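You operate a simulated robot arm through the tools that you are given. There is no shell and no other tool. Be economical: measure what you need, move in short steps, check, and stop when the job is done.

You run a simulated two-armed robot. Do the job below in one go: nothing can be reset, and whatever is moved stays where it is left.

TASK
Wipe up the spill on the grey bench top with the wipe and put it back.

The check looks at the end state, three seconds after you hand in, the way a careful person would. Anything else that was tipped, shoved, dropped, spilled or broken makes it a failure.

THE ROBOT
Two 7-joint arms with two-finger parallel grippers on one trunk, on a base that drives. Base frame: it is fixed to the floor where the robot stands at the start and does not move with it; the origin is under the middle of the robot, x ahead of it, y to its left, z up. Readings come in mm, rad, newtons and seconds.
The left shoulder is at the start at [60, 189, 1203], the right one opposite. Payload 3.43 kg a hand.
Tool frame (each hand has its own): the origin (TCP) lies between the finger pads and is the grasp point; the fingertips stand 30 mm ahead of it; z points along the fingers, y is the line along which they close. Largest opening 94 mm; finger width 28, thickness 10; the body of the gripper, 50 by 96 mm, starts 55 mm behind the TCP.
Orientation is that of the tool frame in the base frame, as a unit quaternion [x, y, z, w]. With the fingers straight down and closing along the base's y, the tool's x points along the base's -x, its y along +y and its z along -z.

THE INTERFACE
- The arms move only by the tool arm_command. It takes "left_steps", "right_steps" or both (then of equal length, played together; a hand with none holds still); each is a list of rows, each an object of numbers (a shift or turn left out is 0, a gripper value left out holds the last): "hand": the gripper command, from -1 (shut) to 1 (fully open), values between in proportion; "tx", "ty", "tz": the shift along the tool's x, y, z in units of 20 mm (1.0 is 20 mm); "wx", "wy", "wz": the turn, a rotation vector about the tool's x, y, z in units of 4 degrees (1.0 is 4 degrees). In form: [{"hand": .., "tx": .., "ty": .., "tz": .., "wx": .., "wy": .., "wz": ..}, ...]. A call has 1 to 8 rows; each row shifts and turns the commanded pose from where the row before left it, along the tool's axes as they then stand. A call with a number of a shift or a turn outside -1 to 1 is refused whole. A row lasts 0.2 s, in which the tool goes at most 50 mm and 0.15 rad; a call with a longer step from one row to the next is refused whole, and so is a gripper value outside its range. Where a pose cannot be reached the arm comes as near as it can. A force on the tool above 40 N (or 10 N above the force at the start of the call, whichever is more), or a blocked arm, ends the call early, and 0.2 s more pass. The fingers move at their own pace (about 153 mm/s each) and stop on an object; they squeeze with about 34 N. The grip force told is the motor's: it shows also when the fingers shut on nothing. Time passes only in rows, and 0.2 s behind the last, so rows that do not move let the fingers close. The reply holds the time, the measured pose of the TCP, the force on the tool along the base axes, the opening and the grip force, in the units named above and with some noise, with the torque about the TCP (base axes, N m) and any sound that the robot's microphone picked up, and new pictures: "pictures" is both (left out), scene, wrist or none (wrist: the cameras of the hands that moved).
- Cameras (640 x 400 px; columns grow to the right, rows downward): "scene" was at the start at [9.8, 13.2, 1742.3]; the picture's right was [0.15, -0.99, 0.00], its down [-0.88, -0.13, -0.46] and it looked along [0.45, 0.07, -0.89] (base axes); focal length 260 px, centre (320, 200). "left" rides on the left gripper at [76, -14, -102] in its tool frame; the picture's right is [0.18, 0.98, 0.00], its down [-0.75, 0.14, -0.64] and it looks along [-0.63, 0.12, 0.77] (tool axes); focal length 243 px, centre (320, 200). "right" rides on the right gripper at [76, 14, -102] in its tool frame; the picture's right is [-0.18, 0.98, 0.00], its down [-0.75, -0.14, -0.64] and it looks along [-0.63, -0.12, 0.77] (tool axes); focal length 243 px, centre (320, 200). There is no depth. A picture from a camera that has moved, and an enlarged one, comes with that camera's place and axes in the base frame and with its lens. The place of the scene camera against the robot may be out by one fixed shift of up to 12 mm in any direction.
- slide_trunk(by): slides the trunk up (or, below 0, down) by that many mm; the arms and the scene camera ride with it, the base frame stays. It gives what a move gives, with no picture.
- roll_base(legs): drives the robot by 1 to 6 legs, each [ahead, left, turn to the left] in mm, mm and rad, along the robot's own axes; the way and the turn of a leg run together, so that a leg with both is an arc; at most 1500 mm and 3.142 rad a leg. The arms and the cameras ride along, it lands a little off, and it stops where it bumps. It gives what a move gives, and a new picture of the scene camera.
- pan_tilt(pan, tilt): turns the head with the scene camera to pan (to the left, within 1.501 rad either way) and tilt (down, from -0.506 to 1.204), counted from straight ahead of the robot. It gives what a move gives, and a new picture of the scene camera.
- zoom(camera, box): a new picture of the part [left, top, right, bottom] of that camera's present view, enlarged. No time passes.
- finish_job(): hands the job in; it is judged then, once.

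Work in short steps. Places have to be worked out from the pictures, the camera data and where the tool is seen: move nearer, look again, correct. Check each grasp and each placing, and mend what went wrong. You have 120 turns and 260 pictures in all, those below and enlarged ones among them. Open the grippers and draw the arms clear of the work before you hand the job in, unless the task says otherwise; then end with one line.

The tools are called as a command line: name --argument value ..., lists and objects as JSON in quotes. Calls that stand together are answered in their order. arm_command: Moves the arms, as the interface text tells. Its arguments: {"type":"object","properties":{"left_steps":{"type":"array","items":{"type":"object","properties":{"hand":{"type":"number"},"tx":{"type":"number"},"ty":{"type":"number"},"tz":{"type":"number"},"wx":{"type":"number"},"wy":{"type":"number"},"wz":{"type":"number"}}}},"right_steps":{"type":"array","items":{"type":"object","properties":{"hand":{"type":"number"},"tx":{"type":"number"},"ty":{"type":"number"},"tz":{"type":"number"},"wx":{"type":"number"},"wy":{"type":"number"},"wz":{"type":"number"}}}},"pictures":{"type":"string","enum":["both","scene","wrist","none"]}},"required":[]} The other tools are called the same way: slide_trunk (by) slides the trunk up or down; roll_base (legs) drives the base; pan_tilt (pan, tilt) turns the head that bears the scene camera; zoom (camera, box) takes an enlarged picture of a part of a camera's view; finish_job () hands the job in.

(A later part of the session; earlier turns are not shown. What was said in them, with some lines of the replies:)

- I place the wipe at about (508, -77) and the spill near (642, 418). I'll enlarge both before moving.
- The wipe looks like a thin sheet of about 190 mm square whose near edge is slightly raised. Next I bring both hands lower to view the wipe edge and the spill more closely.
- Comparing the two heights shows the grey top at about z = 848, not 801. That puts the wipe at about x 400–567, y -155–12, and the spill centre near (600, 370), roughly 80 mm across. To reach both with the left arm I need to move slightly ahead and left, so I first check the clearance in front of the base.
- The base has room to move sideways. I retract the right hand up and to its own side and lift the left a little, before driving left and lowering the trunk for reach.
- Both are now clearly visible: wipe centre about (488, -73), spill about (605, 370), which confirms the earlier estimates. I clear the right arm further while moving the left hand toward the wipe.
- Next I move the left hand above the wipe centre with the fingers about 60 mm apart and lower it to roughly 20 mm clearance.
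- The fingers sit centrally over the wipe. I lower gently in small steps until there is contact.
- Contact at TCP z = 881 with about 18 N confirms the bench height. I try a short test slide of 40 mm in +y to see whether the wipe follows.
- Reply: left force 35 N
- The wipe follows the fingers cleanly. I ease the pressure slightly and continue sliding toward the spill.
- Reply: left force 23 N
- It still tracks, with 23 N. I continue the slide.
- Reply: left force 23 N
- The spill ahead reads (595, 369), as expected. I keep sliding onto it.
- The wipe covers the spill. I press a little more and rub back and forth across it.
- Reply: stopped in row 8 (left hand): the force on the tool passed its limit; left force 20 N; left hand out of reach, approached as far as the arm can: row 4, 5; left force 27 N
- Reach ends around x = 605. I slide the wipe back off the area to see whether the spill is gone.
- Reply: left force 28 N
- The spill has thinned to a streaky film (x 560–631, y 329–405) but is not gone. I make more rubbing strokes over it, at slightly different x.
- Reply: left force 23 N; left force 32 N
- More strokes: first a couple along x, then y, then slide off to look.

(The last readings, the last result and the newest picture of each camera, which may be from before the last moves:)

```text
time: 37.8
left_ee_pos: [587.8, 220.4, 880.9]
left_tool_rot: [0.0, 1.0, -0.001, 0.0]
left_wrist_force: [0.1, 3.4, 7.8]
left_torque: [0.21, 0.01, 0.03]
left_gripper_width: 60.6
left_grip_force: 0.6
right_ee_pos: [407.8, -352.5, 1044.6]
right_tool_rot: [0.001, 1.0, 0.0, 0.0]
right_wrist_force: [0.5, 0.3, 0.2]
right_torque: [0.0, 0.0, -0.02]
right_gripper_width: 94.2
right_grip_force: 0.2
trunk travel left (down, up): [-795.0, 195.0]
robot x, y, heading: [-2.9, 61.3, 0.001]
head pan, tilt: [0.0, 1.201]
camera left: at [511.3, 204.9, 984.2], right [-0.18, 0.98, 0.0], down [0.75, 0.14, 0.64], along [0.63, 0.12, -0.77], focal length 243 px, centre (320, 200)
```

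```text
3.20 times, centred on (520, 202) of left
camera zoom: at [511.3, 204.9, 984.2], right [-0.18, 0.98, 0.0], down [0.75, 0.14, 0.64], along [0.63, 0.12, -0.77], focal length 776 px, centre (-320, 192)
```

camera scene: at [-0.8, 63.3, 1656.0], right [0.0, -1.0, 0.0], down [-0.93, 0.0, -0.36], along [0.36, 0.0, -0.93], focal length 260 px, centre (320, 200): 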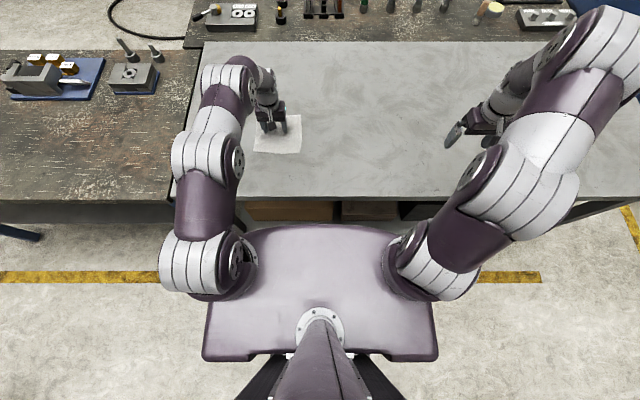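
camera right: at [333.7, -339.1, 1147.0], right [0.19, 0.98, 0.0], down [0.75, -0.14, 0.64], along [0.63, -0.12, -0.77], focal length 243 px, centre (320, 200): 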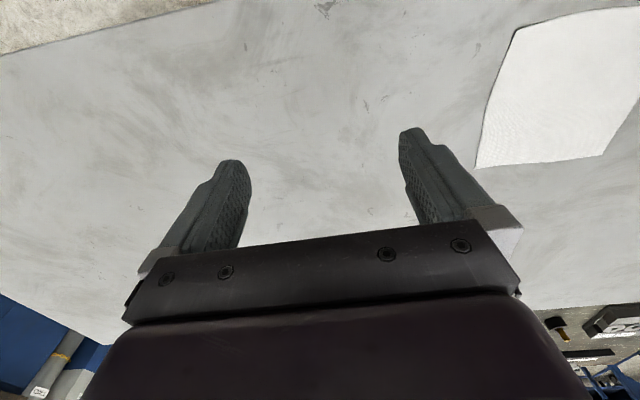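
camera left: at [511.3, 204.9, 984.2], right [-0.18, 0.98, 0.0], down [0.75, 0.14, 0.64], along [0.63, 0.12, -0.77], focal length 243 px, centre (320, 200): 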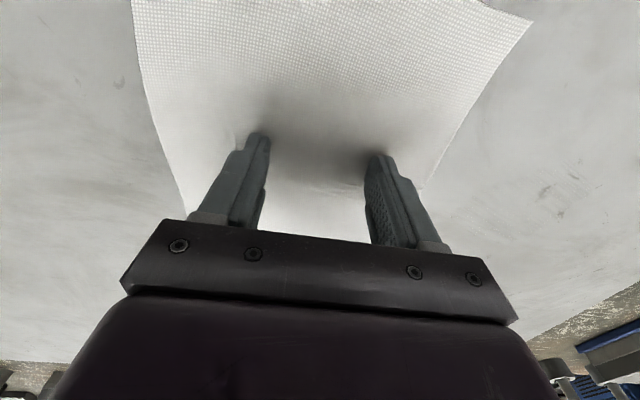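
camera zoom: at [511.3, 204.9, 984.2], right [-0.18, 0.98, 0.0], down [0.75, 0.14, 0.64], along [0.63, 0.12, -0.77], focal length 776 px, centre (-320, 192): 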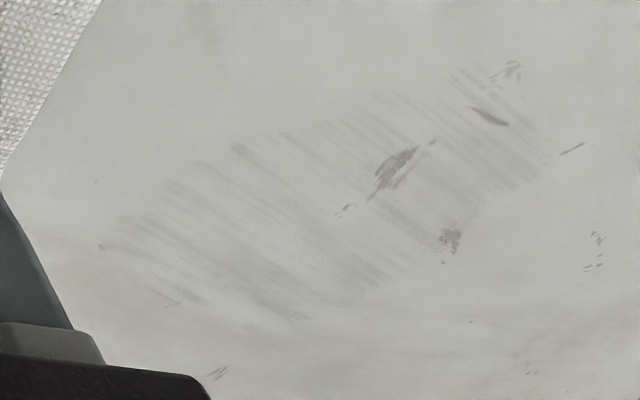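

Only a faint film remains, apart from the fixed dark bench marks. I make another round of strokes with slightly more pressure.

arm_command --left_steps '[{"tz": 0.04, "ty": 0.9}, {"ty": 1}, {"ty": 1}, {"ty": 1}, {"ty": 1}, {"ty": 1}, {"ty": 1}, {"ty": 1}]' --pictures "none"

arm_command --left_steps '[{"ty": 1}, {"ty": 1}, {"ty": -1, "tx": 0.5}, {"ty": -1}, {"ty": -1}, {"ty": -1}, {"ty": 1}, {"ty": 1}]' --pictures "none"

arm_command --left_steps '[{"ty": 1}, {"ty": 1}, {"ty": -1, "tx": 0.5}, {"ty": -1}, {"ty": -1}, {"ty": -1}, {"ty": 1}, {"ty": 1}]' --pictures "none"

arm_command --left_steps '[{"ty": 1, "tx": -0.8}, {"ty": 1}, {"ty": -1}, {"ty": -1}, {"ty": -1}, {"ty": -1}, {"ty": -1}, {"ty": -1}]' --pictures "none"

arm_command --left_steps '[{"ty": -1}, {"ty": -1}, {"ty": -1}, {"ty": -1}]' --pictures "wrist"

zoom --camera "left" --box '[420, 140, 620, 265]'

```text
time: 39.6
left_ee_pos: [587.0, 376.8, 880.6]
left_tool_rot: [0.0, 1.0, 0.001, 0.001]
left_wrist_force: [0.1, -6.2, 22.1]
left_torque: [-0.47, 0.08, 0.0]
left_gripper_width: 60.4
left_grip_force: 0.7
right_ee_pos: [405.5, -354.2, 1046.3]
right_tool_rot: [0.001, 1.0, 0.002, 0.0]
right_wrist_force: [0.7, 0.3, 0.1]
right_torque: [0.01, -0.01, 0.02]
right_gripper_width: 93.7
right_grip_force: 0.2
trunk travel left (down, up): [-795.0, 195.0]
robot x, y, heading: [1.7, 56.0, -0.007]
head pan, tilt: [0.0, 1.201]
```

```text
time: 41.4
left_ee_pos: [578.3, 375.9, 882.3]
left_tool_rot: [0.001, 1.0, 0.0, 0.0]
left_wrist_force: [1.0, -2.8, 9.0]
left_torque: [0.01, -0.01, -0.03]
left_gripper_width: 59.4
left_grip_force: 0.0
right_ee_pos: [407.5, -352.6, 1044.6]
right_tool_rot: [0.002, 1.0, -0.001, 0.001]
right_wrist_force: [0.2, 0.3, -0.1]
right_torque: [0.02, 0.04, -0.01]
right_gripper_width: 94.0
right_grip_force: 0.1
trunk travel left (down, up): [-795.0, 195.0]
robot x, y, heading: [1.0, 59.8, -0.002]
head pan, tilt: [0.0, 1.201]
```

```text
time: 43.2
left_ee_pos: [568.7, 378.8, 881.5]
left_tool_rot: [0.001, 1.0, 0.0, 0.001]
left_wrist_force: [1.4, -3.0, 13.4]
left_torque: [-0.02, -0.05, 0.02]
left_gripper_width: 59.4
left_grip_force: 0.1
right_ee_pos: [407.2, -354.1, 1044.6]
right_tool_rot: [0.001, 1.0, 0.0, 0.001]
right_wrist_force: [-0.4, 0.8, -0.4]
right_torque: [-0.01, -0.02, 0.0]
right_gripper_width: 94.0
right_grip_force: 0.0
trunk travel left (down, up): [-795.0, 195.0]
robot x, y, heading: [-0.5, 61.2, -0.004]
head pan, tilt: [0.0, 1.201]
```

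```text
time: 45.0
left_ee_pos: [587.3, 300.1, 882.0]
left_tool_rot: [0.0, 1.0, 0.0, 0.002]
left_wrist_force: [-0.9, 3.6, 9.8]
left_torque: [0.15, 0.05, -0.02]
left_gripper_width: 60.5
left_grip_force: 0.2
right_ee_pos: [407.3, -353.8, 1044.9]
right_tool_rot: [0.001, 1.0, 0.001, 0.0]
right_wrist_force: [0.1, -1.2, -0.1]
right_torque: [-0.01, 0.0, 0.02]
right_gripper_width: 93.9
right_grip_force: 0.1
trunk travel left (down, up): [-795.0, 195.0]
robot x, y, heading: [-1.4, 60.8, -0.003]
head pan, tilt: [0.0, 1.201]
```

```text
time: 46.0
left_ee_pos: [582.5, 217.6, 881.2]
left_tool_rot: [0.002, 1.0, 0.0, 0.001]
left_wrist_force: [-0.3, 4.9, 12.4]
left_torque: [0.19, 0.03, -0.02]
left_gripper_width: 60.5
left_grip_force: 0.5
right_ee_pos: [406.8, -352.8, 1045.4]
right_tool_rot: [0.001, 1.0, 0.0, 0.0]
right_wrist_force: [-0.4, 0.3, -1.1]
right_torque: [0.01, 0.02, 0.0]
right_gripper_width: 94.0
right_grip_force: 0.0
trunk travel left (down, up): [-795.0, 195.0]
robot x, y, heading: [2.7, 64.3, -0.0]
head pan, tilt: [0.0, 1.201]
camera left: at [506.3, 203.3, 984.0], right [-0.18, 0.98, 0.0], down [0.75, 0.14, 0.64], along [0.63, 0.12, -0.77], focal length 243 px, centre (320, 200)
```

left: 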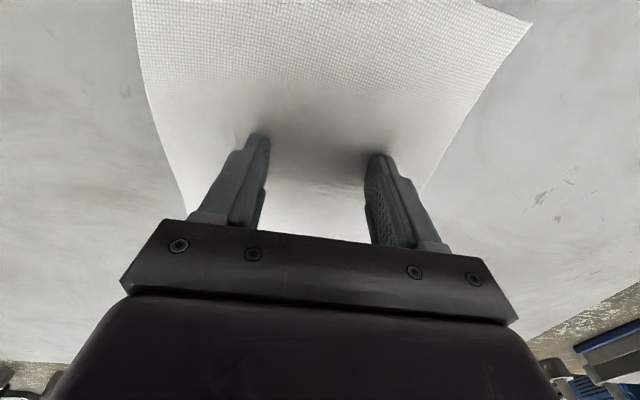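

```text
3.20 times, centred on (520, 202) of left
camera zoom: at [506.3, 203.3, 984.0], right [-0.18, 0.98, 0.0], down [0.75, 0.14, 0.64], along [0.63, 0.12, -0.77], focal length 776 px, centre (-320, 192)
```

zoom: 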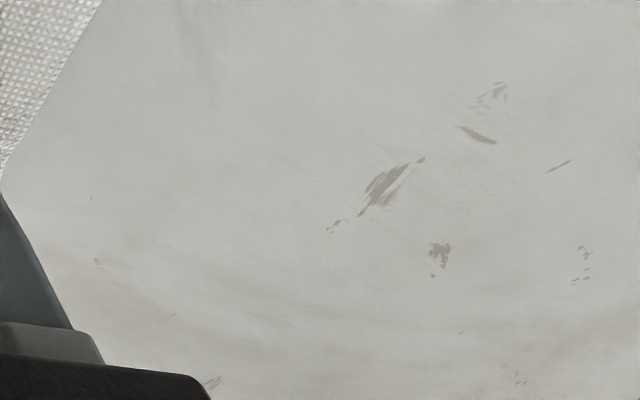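

Practically clean now; only the bench's own marks remain. I make one more safety round before returning.

arm_command --left_steps '[{"tz": 0.04, "ty": 0.9}, {"ty": 1}, {"ty": 1}, {"ty": 1}, {"ty": 1}, {"ty": 1}, {"ty": 1}, {"ty": 1}]' --pictures "none"

arm_command --left_steps '[{"ty": 1}, {"ty": 1}, {"ty": -1, "tx": 0.4}, {"ty": -1}, {"ty": -1}, {"ty": -1}, {"ty": 1}, {"ty": 1}]' --pictures "none"

arm_command --left_steps '[{"ty": 1, "tx": -0.6}, {"ty": 1}, {"ty": -1}, {"ty": -1}, {"ty": -1}, {"ty": -1}, {"ty": 1}, {"ty": 1}]' --pictures "none"

arm_command --left_steps '[{"ty": -1}, {"ty": -1}, {"ty": -1}, {"ty": -1}, {"ty": -1}, {"ty": -1}, {"ty": -1}, {"ty": -1}]' --pictures "wrist"

zoom --camera "left" --box '[420, 140, 620, 265]'

```text
time: 47.8
left_ee_pos: [582.1, 377.8, 882.7]
left_tool_rot: [0.001, 1.0, 0.001, 0.002]
left_wrist_force: [0.6, -2.9, 29.9]
left_torque: [-0.35, 0.12, 0.03]
left_gripper_width: 57.9
left_grip_force: 0.1
right_ee_pos: [406.2, -353.2, 1044.8]
right_tool_rot: [0.001, 1.0, 0.0, 0.001]
right_wrist_force: [0.6, 0.8, 0.1]
right_torque: [-0.02, 0.0, -0.01]
right_gripper_width: 94.0
right_grip_force: 0.1
trunk travel left (down, up): [-795.0, 195.0]
robot x, y, heading: [-0.7, 59.2, -0.003]
head pan, tilt: [0.0, 1.201]
```

```text
time: 49.6
left_ee_pos: [576.4, 373.9, 881.1]
left_tool_rot: [0.001, 1.0, 0.001, 0.002]
left_wrist_force: [1.0, -6.6, 25.4]
left_torque: [-0.19, 0.06, 0.07]
left_gripper_width: 59.2
left_grip_force: 0.0
right_ee_pos: [406.5, -355.0, 1046.1]
right_tool_rot: [0.001, 1.0, 0.001, 0.002]
right_wrist_force: [-0.9, -0.6, 0.4]
right_torque: [-0.03, -0.01, 0.01]
right_gripper_width: 94.3
right_grip_force: 0.1
trunk travel left (down, up): [-795.0, 195.0]
robot x, y, heading: [0.3, 59.9, -0.005]
head pan, tilt: [0.0, 1.201]
```

```text
time: 51.4
left_ee_pos: [587.4, 375.5, 882.1]
left_tool_rot: [0.001, 1.0, 0.0, 0.001]
left_wrist_force: [1.2, -6.0, 21.6]
left_torque: [-0.14, 0.03, 0.02]
left_gripper_width: 59.3
left_grip_force: 0.0
right_ee_pos: [406.1, -353.9, 1044.6]
right_tool_rot: [0.002, 1.0, 0.001, 0.001]
right_wrist_force: [-0.3, -0.4, 0.4]
right_torque: [-0.01, -0.02, 0.02]
right_gripper_width: 94.0
right_grip_force: 0.2
trunk travel left (down, up): [-795.0, 195.0]
robot x, y, heading: [0.7, 55.0, -0.001]
head pan, tilt: [0.0, 1.201]
```

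```text
time: 53.2
left_ee_pos: [586.1, 214.3, 880.5]
left_tool_rot: [0.001, 1.0, 0.0, 0.003]
left_wrist_force: [0.9, 3.5, 36.4]
left_torque: [0.57, 0.18, -0.02]
left_gripper_width: 58.5
left_grip_force: 0.1
right_ee_pos: [405.6, -354.0, 1045.2]
right_tool_rot: [0.001, 1.0, 0.0, 0.002]
right_wrist_force: [0.3, 0.4, 0.8]
right_torque: [0.01, 0.01, 0.0]
right_gripper_width: 94.1
right_grip_force: 0.1
trunk travel left (down, up): [-795.0, 195.0]
robot x, y, heading: [0.5, 60.3, -0.001]
head pan, tilt: [0.0, 1.201]
camera left: at [509.5, 199.3, 983.6], right [-0.18, 0.98, 0.0], down [0.75, 0.14, 0.65], along [0.64, 0.12, -0.76], focal length 243 px, centre (320, 200)
```

left: 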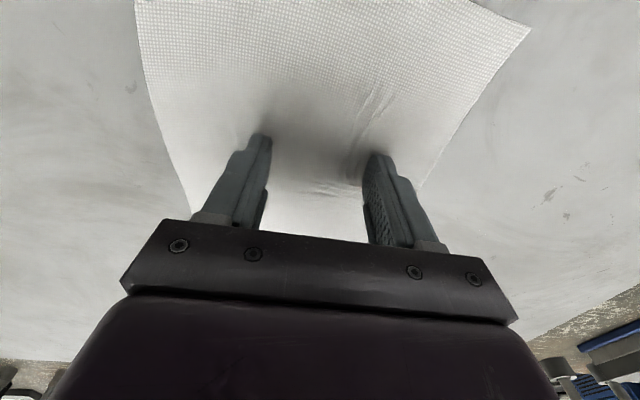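

```text
3.20 times, centred on (520, 202) of left
camera zoom: at [509.5, 199.3, 983.6], right [-0.18, 0.98, 0.0], down [0.75, 0.14, 0.65], along [0.64, 0.12, -0.76], focal length 776 px, centre (-320, 192)
```

zoom: 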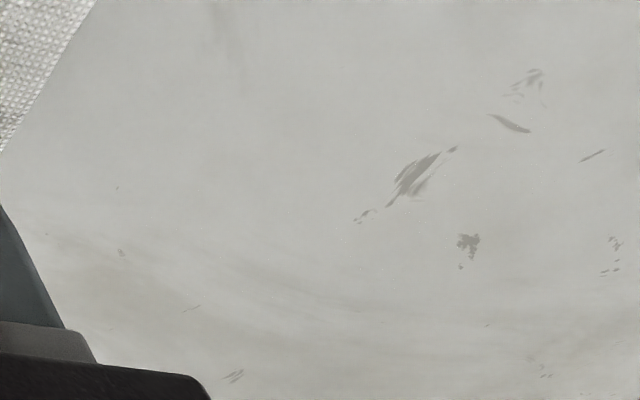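

The bench is clean there. I ease the pressure a bit and slide the wipe back toward its start, with the tool aimed at (487, -61).

arm_command --left_steps '[{"tz": -0.06}, {"ty": -0.8, "tx": 0.3}, {"ty": -0.8, "tx": 0.3}, {"ty": -0.8, "tx": 0.3}, {"ty": -0.8, "tx": 0.3}, {"ty": -0.8, "tx": 0.3}, {"ty": -0.8, "tx": 0.3}, {"ty": -0.8, "tx": 0.3}]' --pictures "none"

arm_command --left_steps '[{"ty": -0.8, "tx": 0.29}, {"ty": -0.8, "tx": 0.29}, {"ty": -0.8, "tx": 0.29}, {"ty": -0.8, "tx": 0.29}, {"ty": -0.8, "tx": 0.29}, {"ty": -0.8, "tx": 0.29}, {"ty": -0.8, "tx": 0.29}]' --pictures "both"

```text
time: 55.0
left_ee_pos: [544.9, 104.5, 880.3]
left_tool_rot: [0.0, 1.0, -0.001, 0.002]
left_wrist_force: [6.6, 4.7, 40.3]
left_torque: [0.82, -0.03, -0.26]
left_gripper_width: 59.6
left_grip_force: 0.0
right_ee_pos: [404.9, -354.0, 1046.1]
right_tool_rot: [0.001, 1.0, 0.0, 0.002]
right_wrist_force: [0.9, -0.9, -0.1]
right_torque: [0.0, -0.01, -0.01]
right_gripper_width: 93.9
right_grip_force: 0.0
trunk travel left (down, up): [-795.0, 195.0]
robot x, y, heading: [1.2, 62.3, -0.004]
head pan, tilt: [0.0, 1.201]
```

```text
time: 56.6
left_ee_pos: [503.4, -10.9, 882.2]
left_tool_rot: [0.001, 1.0, -0.001, 0.001]
left_wrist_force: [3.7, 4.2, 35.2]
left_torque: [0.89, 0.01, -0.15]
left_gripper_width: 60.2
left_grip_force: 0.0
right_ee_pos: [406.4, -353.2, 1045.3]
right_tool_rot: [0.001, 1.0, 0.001, 0.001]
right_wrist_force: [0.3, 0.2, 0.6]
right_torque: [-0.01, 0.01, 0.01]
right_gripper_width: 93.9
right_grip_force: 0.1
trunk travel left (down, up): [-795.0, 195.0]
robot x, y, heading: [0.6, 59.7, 0.002]
head pan, tilt: [0.0, 1.201]
camera scene: at [-1.3, 63.6, 1656.0], right [0.0, -1.0, 0.0], down [-0.93, 0.0, -0.36], along [0.36, 0.0, -0.93], focal length 260 px, centre (320, 200)
camera left: at [426.5, -25.7, 983.9], right [-0.18, 0.98, 0.0], down [0.75, 0.14, 0.64], along [0.63, 0.12, -0.77], focal length 243 px, centre (320, 200)
```

scene: 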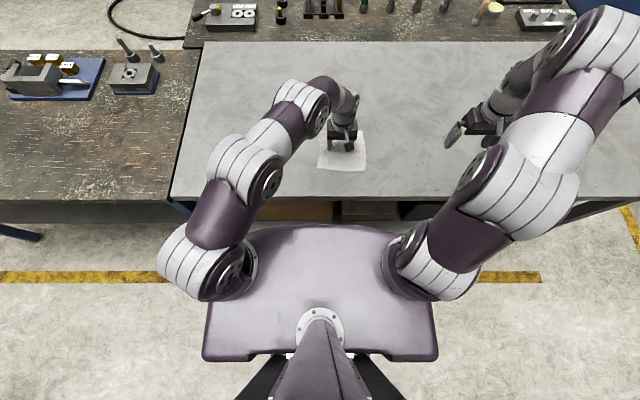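
left: 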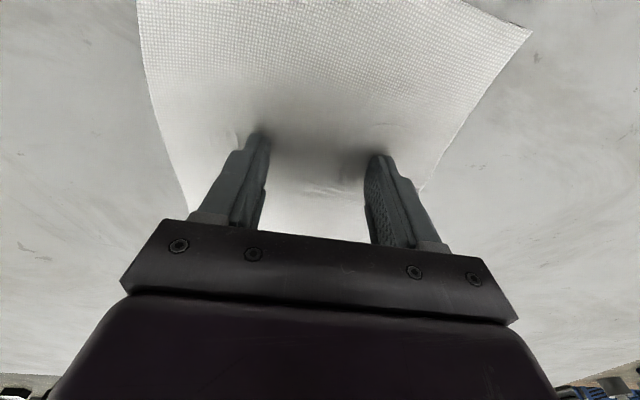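

The wipe sits about 5 mm further ahead relative to the fingers than at first, so I aim the tool at about (482, -63).

arm_command --left_steps '[{"tz": -0.06}, {"ty": -0.7, "tx": 0.28}, {"ty": -0.7, "tx": 0.28}, {"ty": -0.7, "tx": 0.28}, {"ty": -0.5, "tx": 0.2}]' --pictures "none"

arm_command --left_steps '[{"tz": -0.3}, {"tz": -0.8}, {"tz": -1}, {"tz": -1}, {"tz": -1}, {"tz": -1}, {"tz": -1}, {"tz": -1}]' --pictures "both"

```text
time: 57.8
left_ee_pos: [485.2, -59.1, 880.6]
left_tool_rot: [0.0, 1.0, -0.001, 0.001]
left_wrist_force: [4.3, 3.4, 24.5]
left_torque: [0.57, -0.08, -0.18]
left_gripper_width: 59.6
left_grip_force: 0.0
right_ee_pos: [406.7, -353.2, 1045.5]
right_tool_rot: [0.001, 1.0, 0.0, 0.001]
right_wrist_force: [0.7, -1.2, 0.2]
right_torque: [0.0, 0.02, 0.0]
right_gripper_width: 94.0
right_grip_force: 0.1
trunk travel left (down, up): [-795.0, 195.0]
robot x, y, heading: [2.0, 59.8, -0.001]
head pan, tilt: [0.0, 1.201]
```

```text
time: 59.6
left_ee_pos: [483.2, -60.3, 1024.8]
left_tool_rot: [0.001, 1.0, 0.0, -0.001]
left_wrist_force: [0.7, 0.1, 1.2]
left_torque: [0.0, -0.01, 0.0]
left_gripper_width: 60.1
left_grip_force: 0.0
right_ee_pos: [409.0, -353.0, 1046.0]
right_tool_rot: [0.001, 1.0, 0.0, 0.0]
right_wrist_force: [0.9, 0.1, -0.3]
right_torque: [0.03, -0.01, -0.02]
right_gripper_width: 93.8
right_grip_force: 0.0
trunk travel left (down, up): [-795.0, 195.0]
robot x, y, heading: [-1.4, 60.6, -0.001]
head pan, tilt: [0.0, 1.201]
camera scene: at [2.5, 63.5, 1656.0], right [0.0, -1.0, 0.0], down [-0.93, 0.0, -0.36], along [0.36, 0.0, -0.93], focal length 260 px, centre (320, 200)
camera left: at [407.2, -74.5, 1127.2], right [-0.18, 0.98, 0.0], down [0.75, 0.14, 0.64], along [0.63, 0.12, -0.77], focal length 243 px, centre (320, 200)
```

scene: 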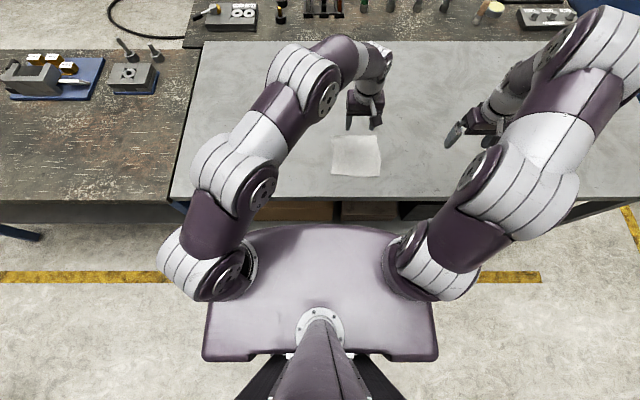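
left: 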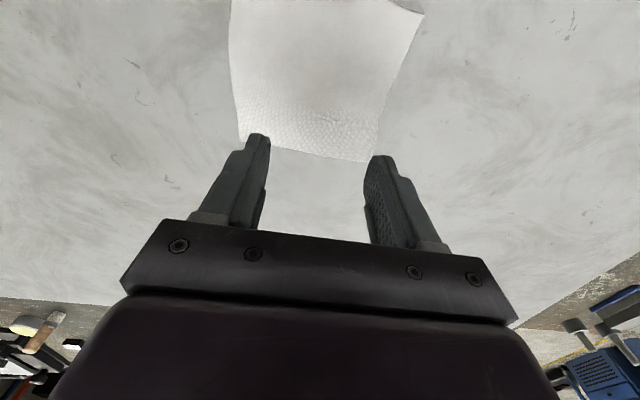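

The wipe lies free and nearly in its original spot. I move the left arm clear to its own side and compare the placement with the earlier scene picture.

arm_command --left_steps '[{"ty": 1}, {"ty": 1}, {"ty": 1}, {"ty": 1}, {"ty": 1}, {"ty": 1}, {"ty": 1}, {"ty": 1}]' --pictures "none"

arm_command --left_steps '[{"ty": 1}, {"ty": 1}, {"ty": 1}, {"ty": 1}, {"ty": 1}, {"ty": 1}, {"ty": 1}, {"ty": 1}]' --pictures "wrist"

zoom --camera "scene" --box '[200, 80, 420, 218]'

zoom --camera "left" --box '[380, 120, 640, 290]'

```text
time: 61.4
left_ee_pos: [486.4, 101.4, 1023.8]
left_tool_rot: [0.001, 1.0, 0.0, 0.001]
left_wrist_force: [0.2, -0.4, 0.5]
left_torque: [-0.02, 0.0, 0.01]
left_gripper_width: 60.2
left_grip_force: 0.0
right_ee_pos: [407.6, -353.2, 1045.6]
right_tool_rot: [0.001, 1.0, 0.0, 0.001]
right_wrist_force: [-0.5, 0.4, 0.7]
right_torque: [-0.02, 0.0, 0.02]
right_gripper_width: 93.9
right_grip_force: 0.0
trunk travel left (down, up): [-795.0, 195.0]
robot x, y, heading: [-0.9, 57.7, -0.001]
head pan, tilt: [0.0, 1.201]
```

```text
time: 63.2
left_ee_pos: [484.4, 262.4, 1022.9]
left_tool_rot: [0.0, 1.0, 0.0, 0.0]
left_wrist_force: [-0.3, 0.8, -0.3]
left_torque: [-0.01, -0.03, -0.03]
left_gripper_width: 60.0
left_grip_force: 0.0
right_ee_pos: [407.8, -352.5, 1045.3]
right_tool_rot: [0.0, 1.0, 0.0, 0.0]
right_wrist_force: [0.1, -0.9, 0.0]
right_torque: [0.0, 0.02, 0.0]
right_gripper_width: 93.9
right_grip_force: 0.0
trunk travel left (down, up): [-795.0, 195.0]
robot x, y, heading: [3.2, 63.4, 0.003]
head pan, tilt: [0.0, 1.201]
camera left: at [407.9, 246.4, 1126.3], right [-0.18, 0.98, 0.0], down [0.75, 0.14, 0.64], along [0.63, 0.12, -0.77], focal length 243 px, centre (320, 200)
```

left: 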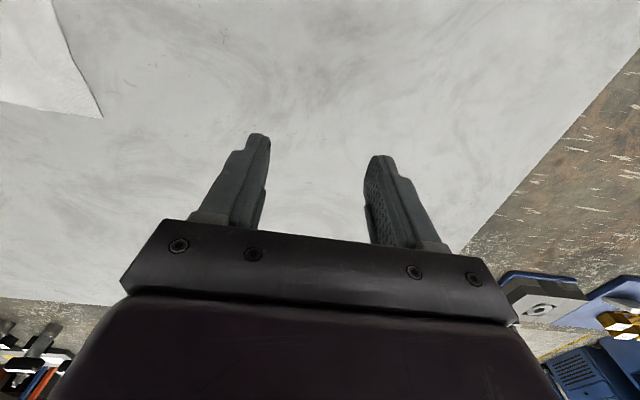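

```text
2.90 times, centred on (310, 149) of scene
camera zoom: at [2.7, 64.2, 1656.0], right [0.0, -1.0, 0.0], down [-0.93, 0.0, -0.36], along [0.36, 0.0, -0.93], focal length 753 px, centre (349, 348)
```

zoom: 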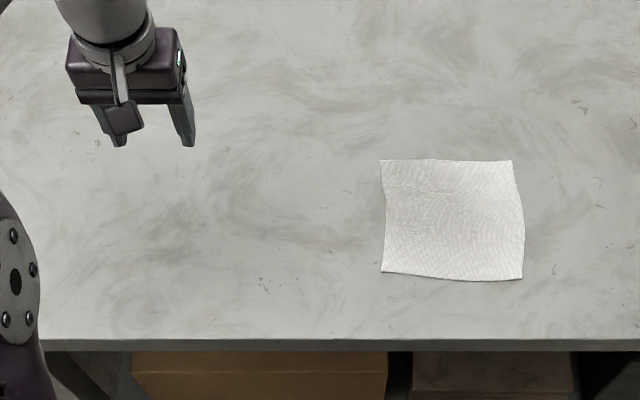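

```text
2.35 times, centred on (510, 205) of left
camera zoom: at [407.9, 246.4, 1126.3], right [-0.18, 0.98, 0.0], down [0.75, 0.14, 0.64], along [0.63, 0.12, -0.77], focal length 571 px, centre (-127, 188)
```

zoom: 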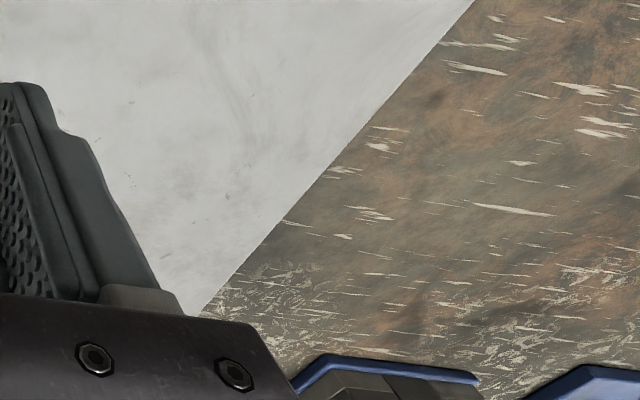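

The wipe is back flat, within about 8 mm of its original spot. I open the left gripper, draw the hand back and up, and take a last look at the cleaned area.

arm_command --left_steps '[{"hand": 1, "tx": 0.7, "ty": 1, "tz": -0.5}, {"tx": 0.7, "ty": 1, "tz": -0.5}, {"tx": 0.7, "ty": 1, "tz": -0.3}, {"tx": 0.7, "ty": 1}, {"tx": 0.7, "ty": 1}, {"tx": 0.7, "ty": 1}, {"tx": 0.7, "ty": 1}, {"ty": 1}]' --pictures "both"

zoom --camera "scene" --box '[190, 80, 410, 218]'

zoom --camera "left" --box '[150, 120, 410, 283]'

```text
time: 65.0
left_ee_pos: [389.0, 420.4, 1050.6]
left_tool_rot: [0.001, 1.0, -0.001, -0.002]
left_wrist_force: [1.3, 0.3, -0.5]
left_torque: [-0.03, 0.01, -0.03]
left_gripper_width: 94.1
left_grip_force: 0.0
right_ee_pos: [409.0, -351.5, 1044.8]
right_tool_rot: [0.001, 1.0, 0.0, 0.0]
right_wrist_force: [0.6, 0.4, -0.3]
right_torque: [0.01, 0.02, -0.01]
right_gripper_width: 94.1
right_grip_force: 0.0
trunk travel left (down, up): [-795.0, 195.0]
robot x, y, heading: [-2.6, 60.2, -0.004]
head pan, tilt: [0.0, 1.201]
camera scene: at [3.4, 64.4, 1656.0], right [0.0, -1.0, 0.0], down [-0.93, 0.0, -0.36], along [0.36, 0.0, -0.93], focal length 260 px, centre (320, 200)
camera left: at [312.6, 405.1, 1153.3], right [-0.18, 0.98, 0.0], down [0.75, 0.14, 0.64], along [0.63, 0.12, -0.77], focal length 243 px, centre (320, 200)
```

scene: 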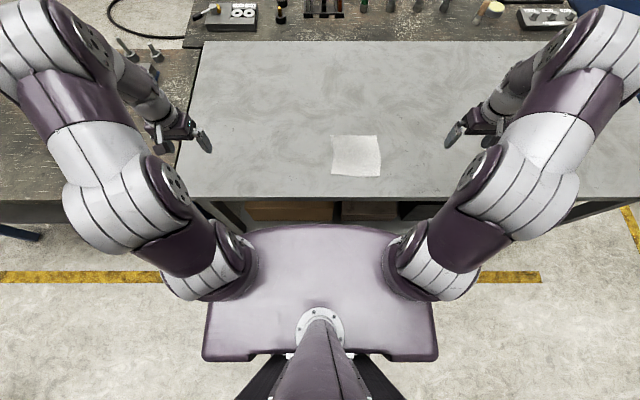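
left: 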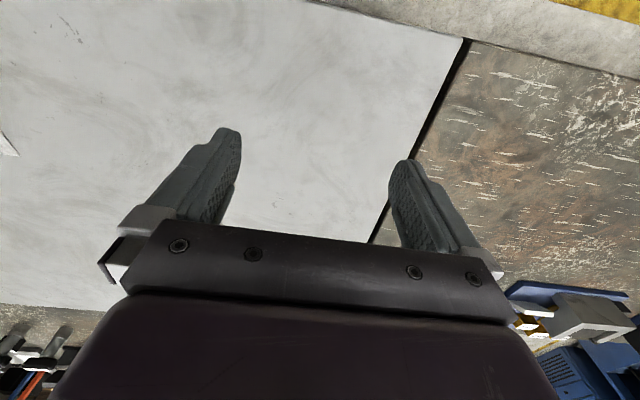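

```text
2.90 times, centred on (300, 149) of scene
camera zoom: at [3.4, 64.4, 1656.0], right [0.0, -1.0, 0.0], down [-0.93, 0.0, -0.36], along [0.36, 0.0, -0.93], focal length 753 px, centre (378, 348)
```

zoom: 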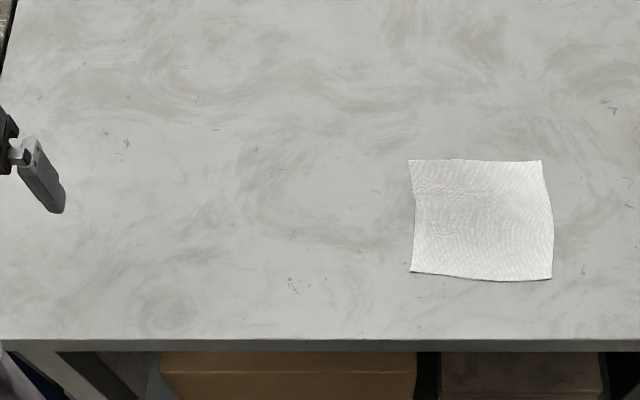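

```text
2.45 times, centred on (280, 202) of left
camera zoom: at [312.6, 405.1, 1153.3], right [-0.18, 0.98, 0.0], down [0.75, 0.14, 0.64], along [0.63, 0.12, -0.77], focal length 595 px, centre (418, 196)
```

zoom: 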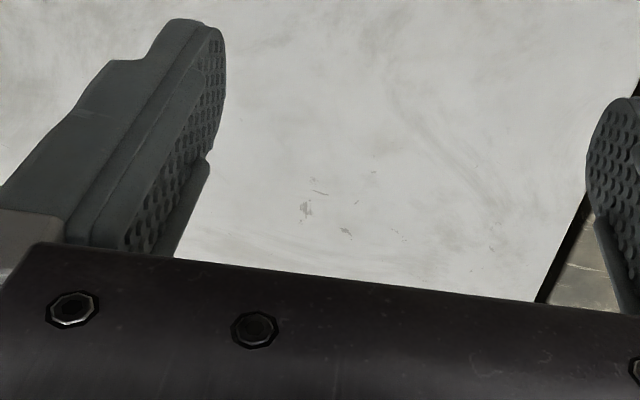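

The spill is gone, the wipe lies flat where it was, and both hands are open and clear. I hand the job in.

finish_job

```text
The job is handed in.
```

I wiped up the spill on the grey bench and slid the wipe back flat to within about 8 mm of where it started. Nothing else looks disturbed in the final pictures, and both hands are open and clear.
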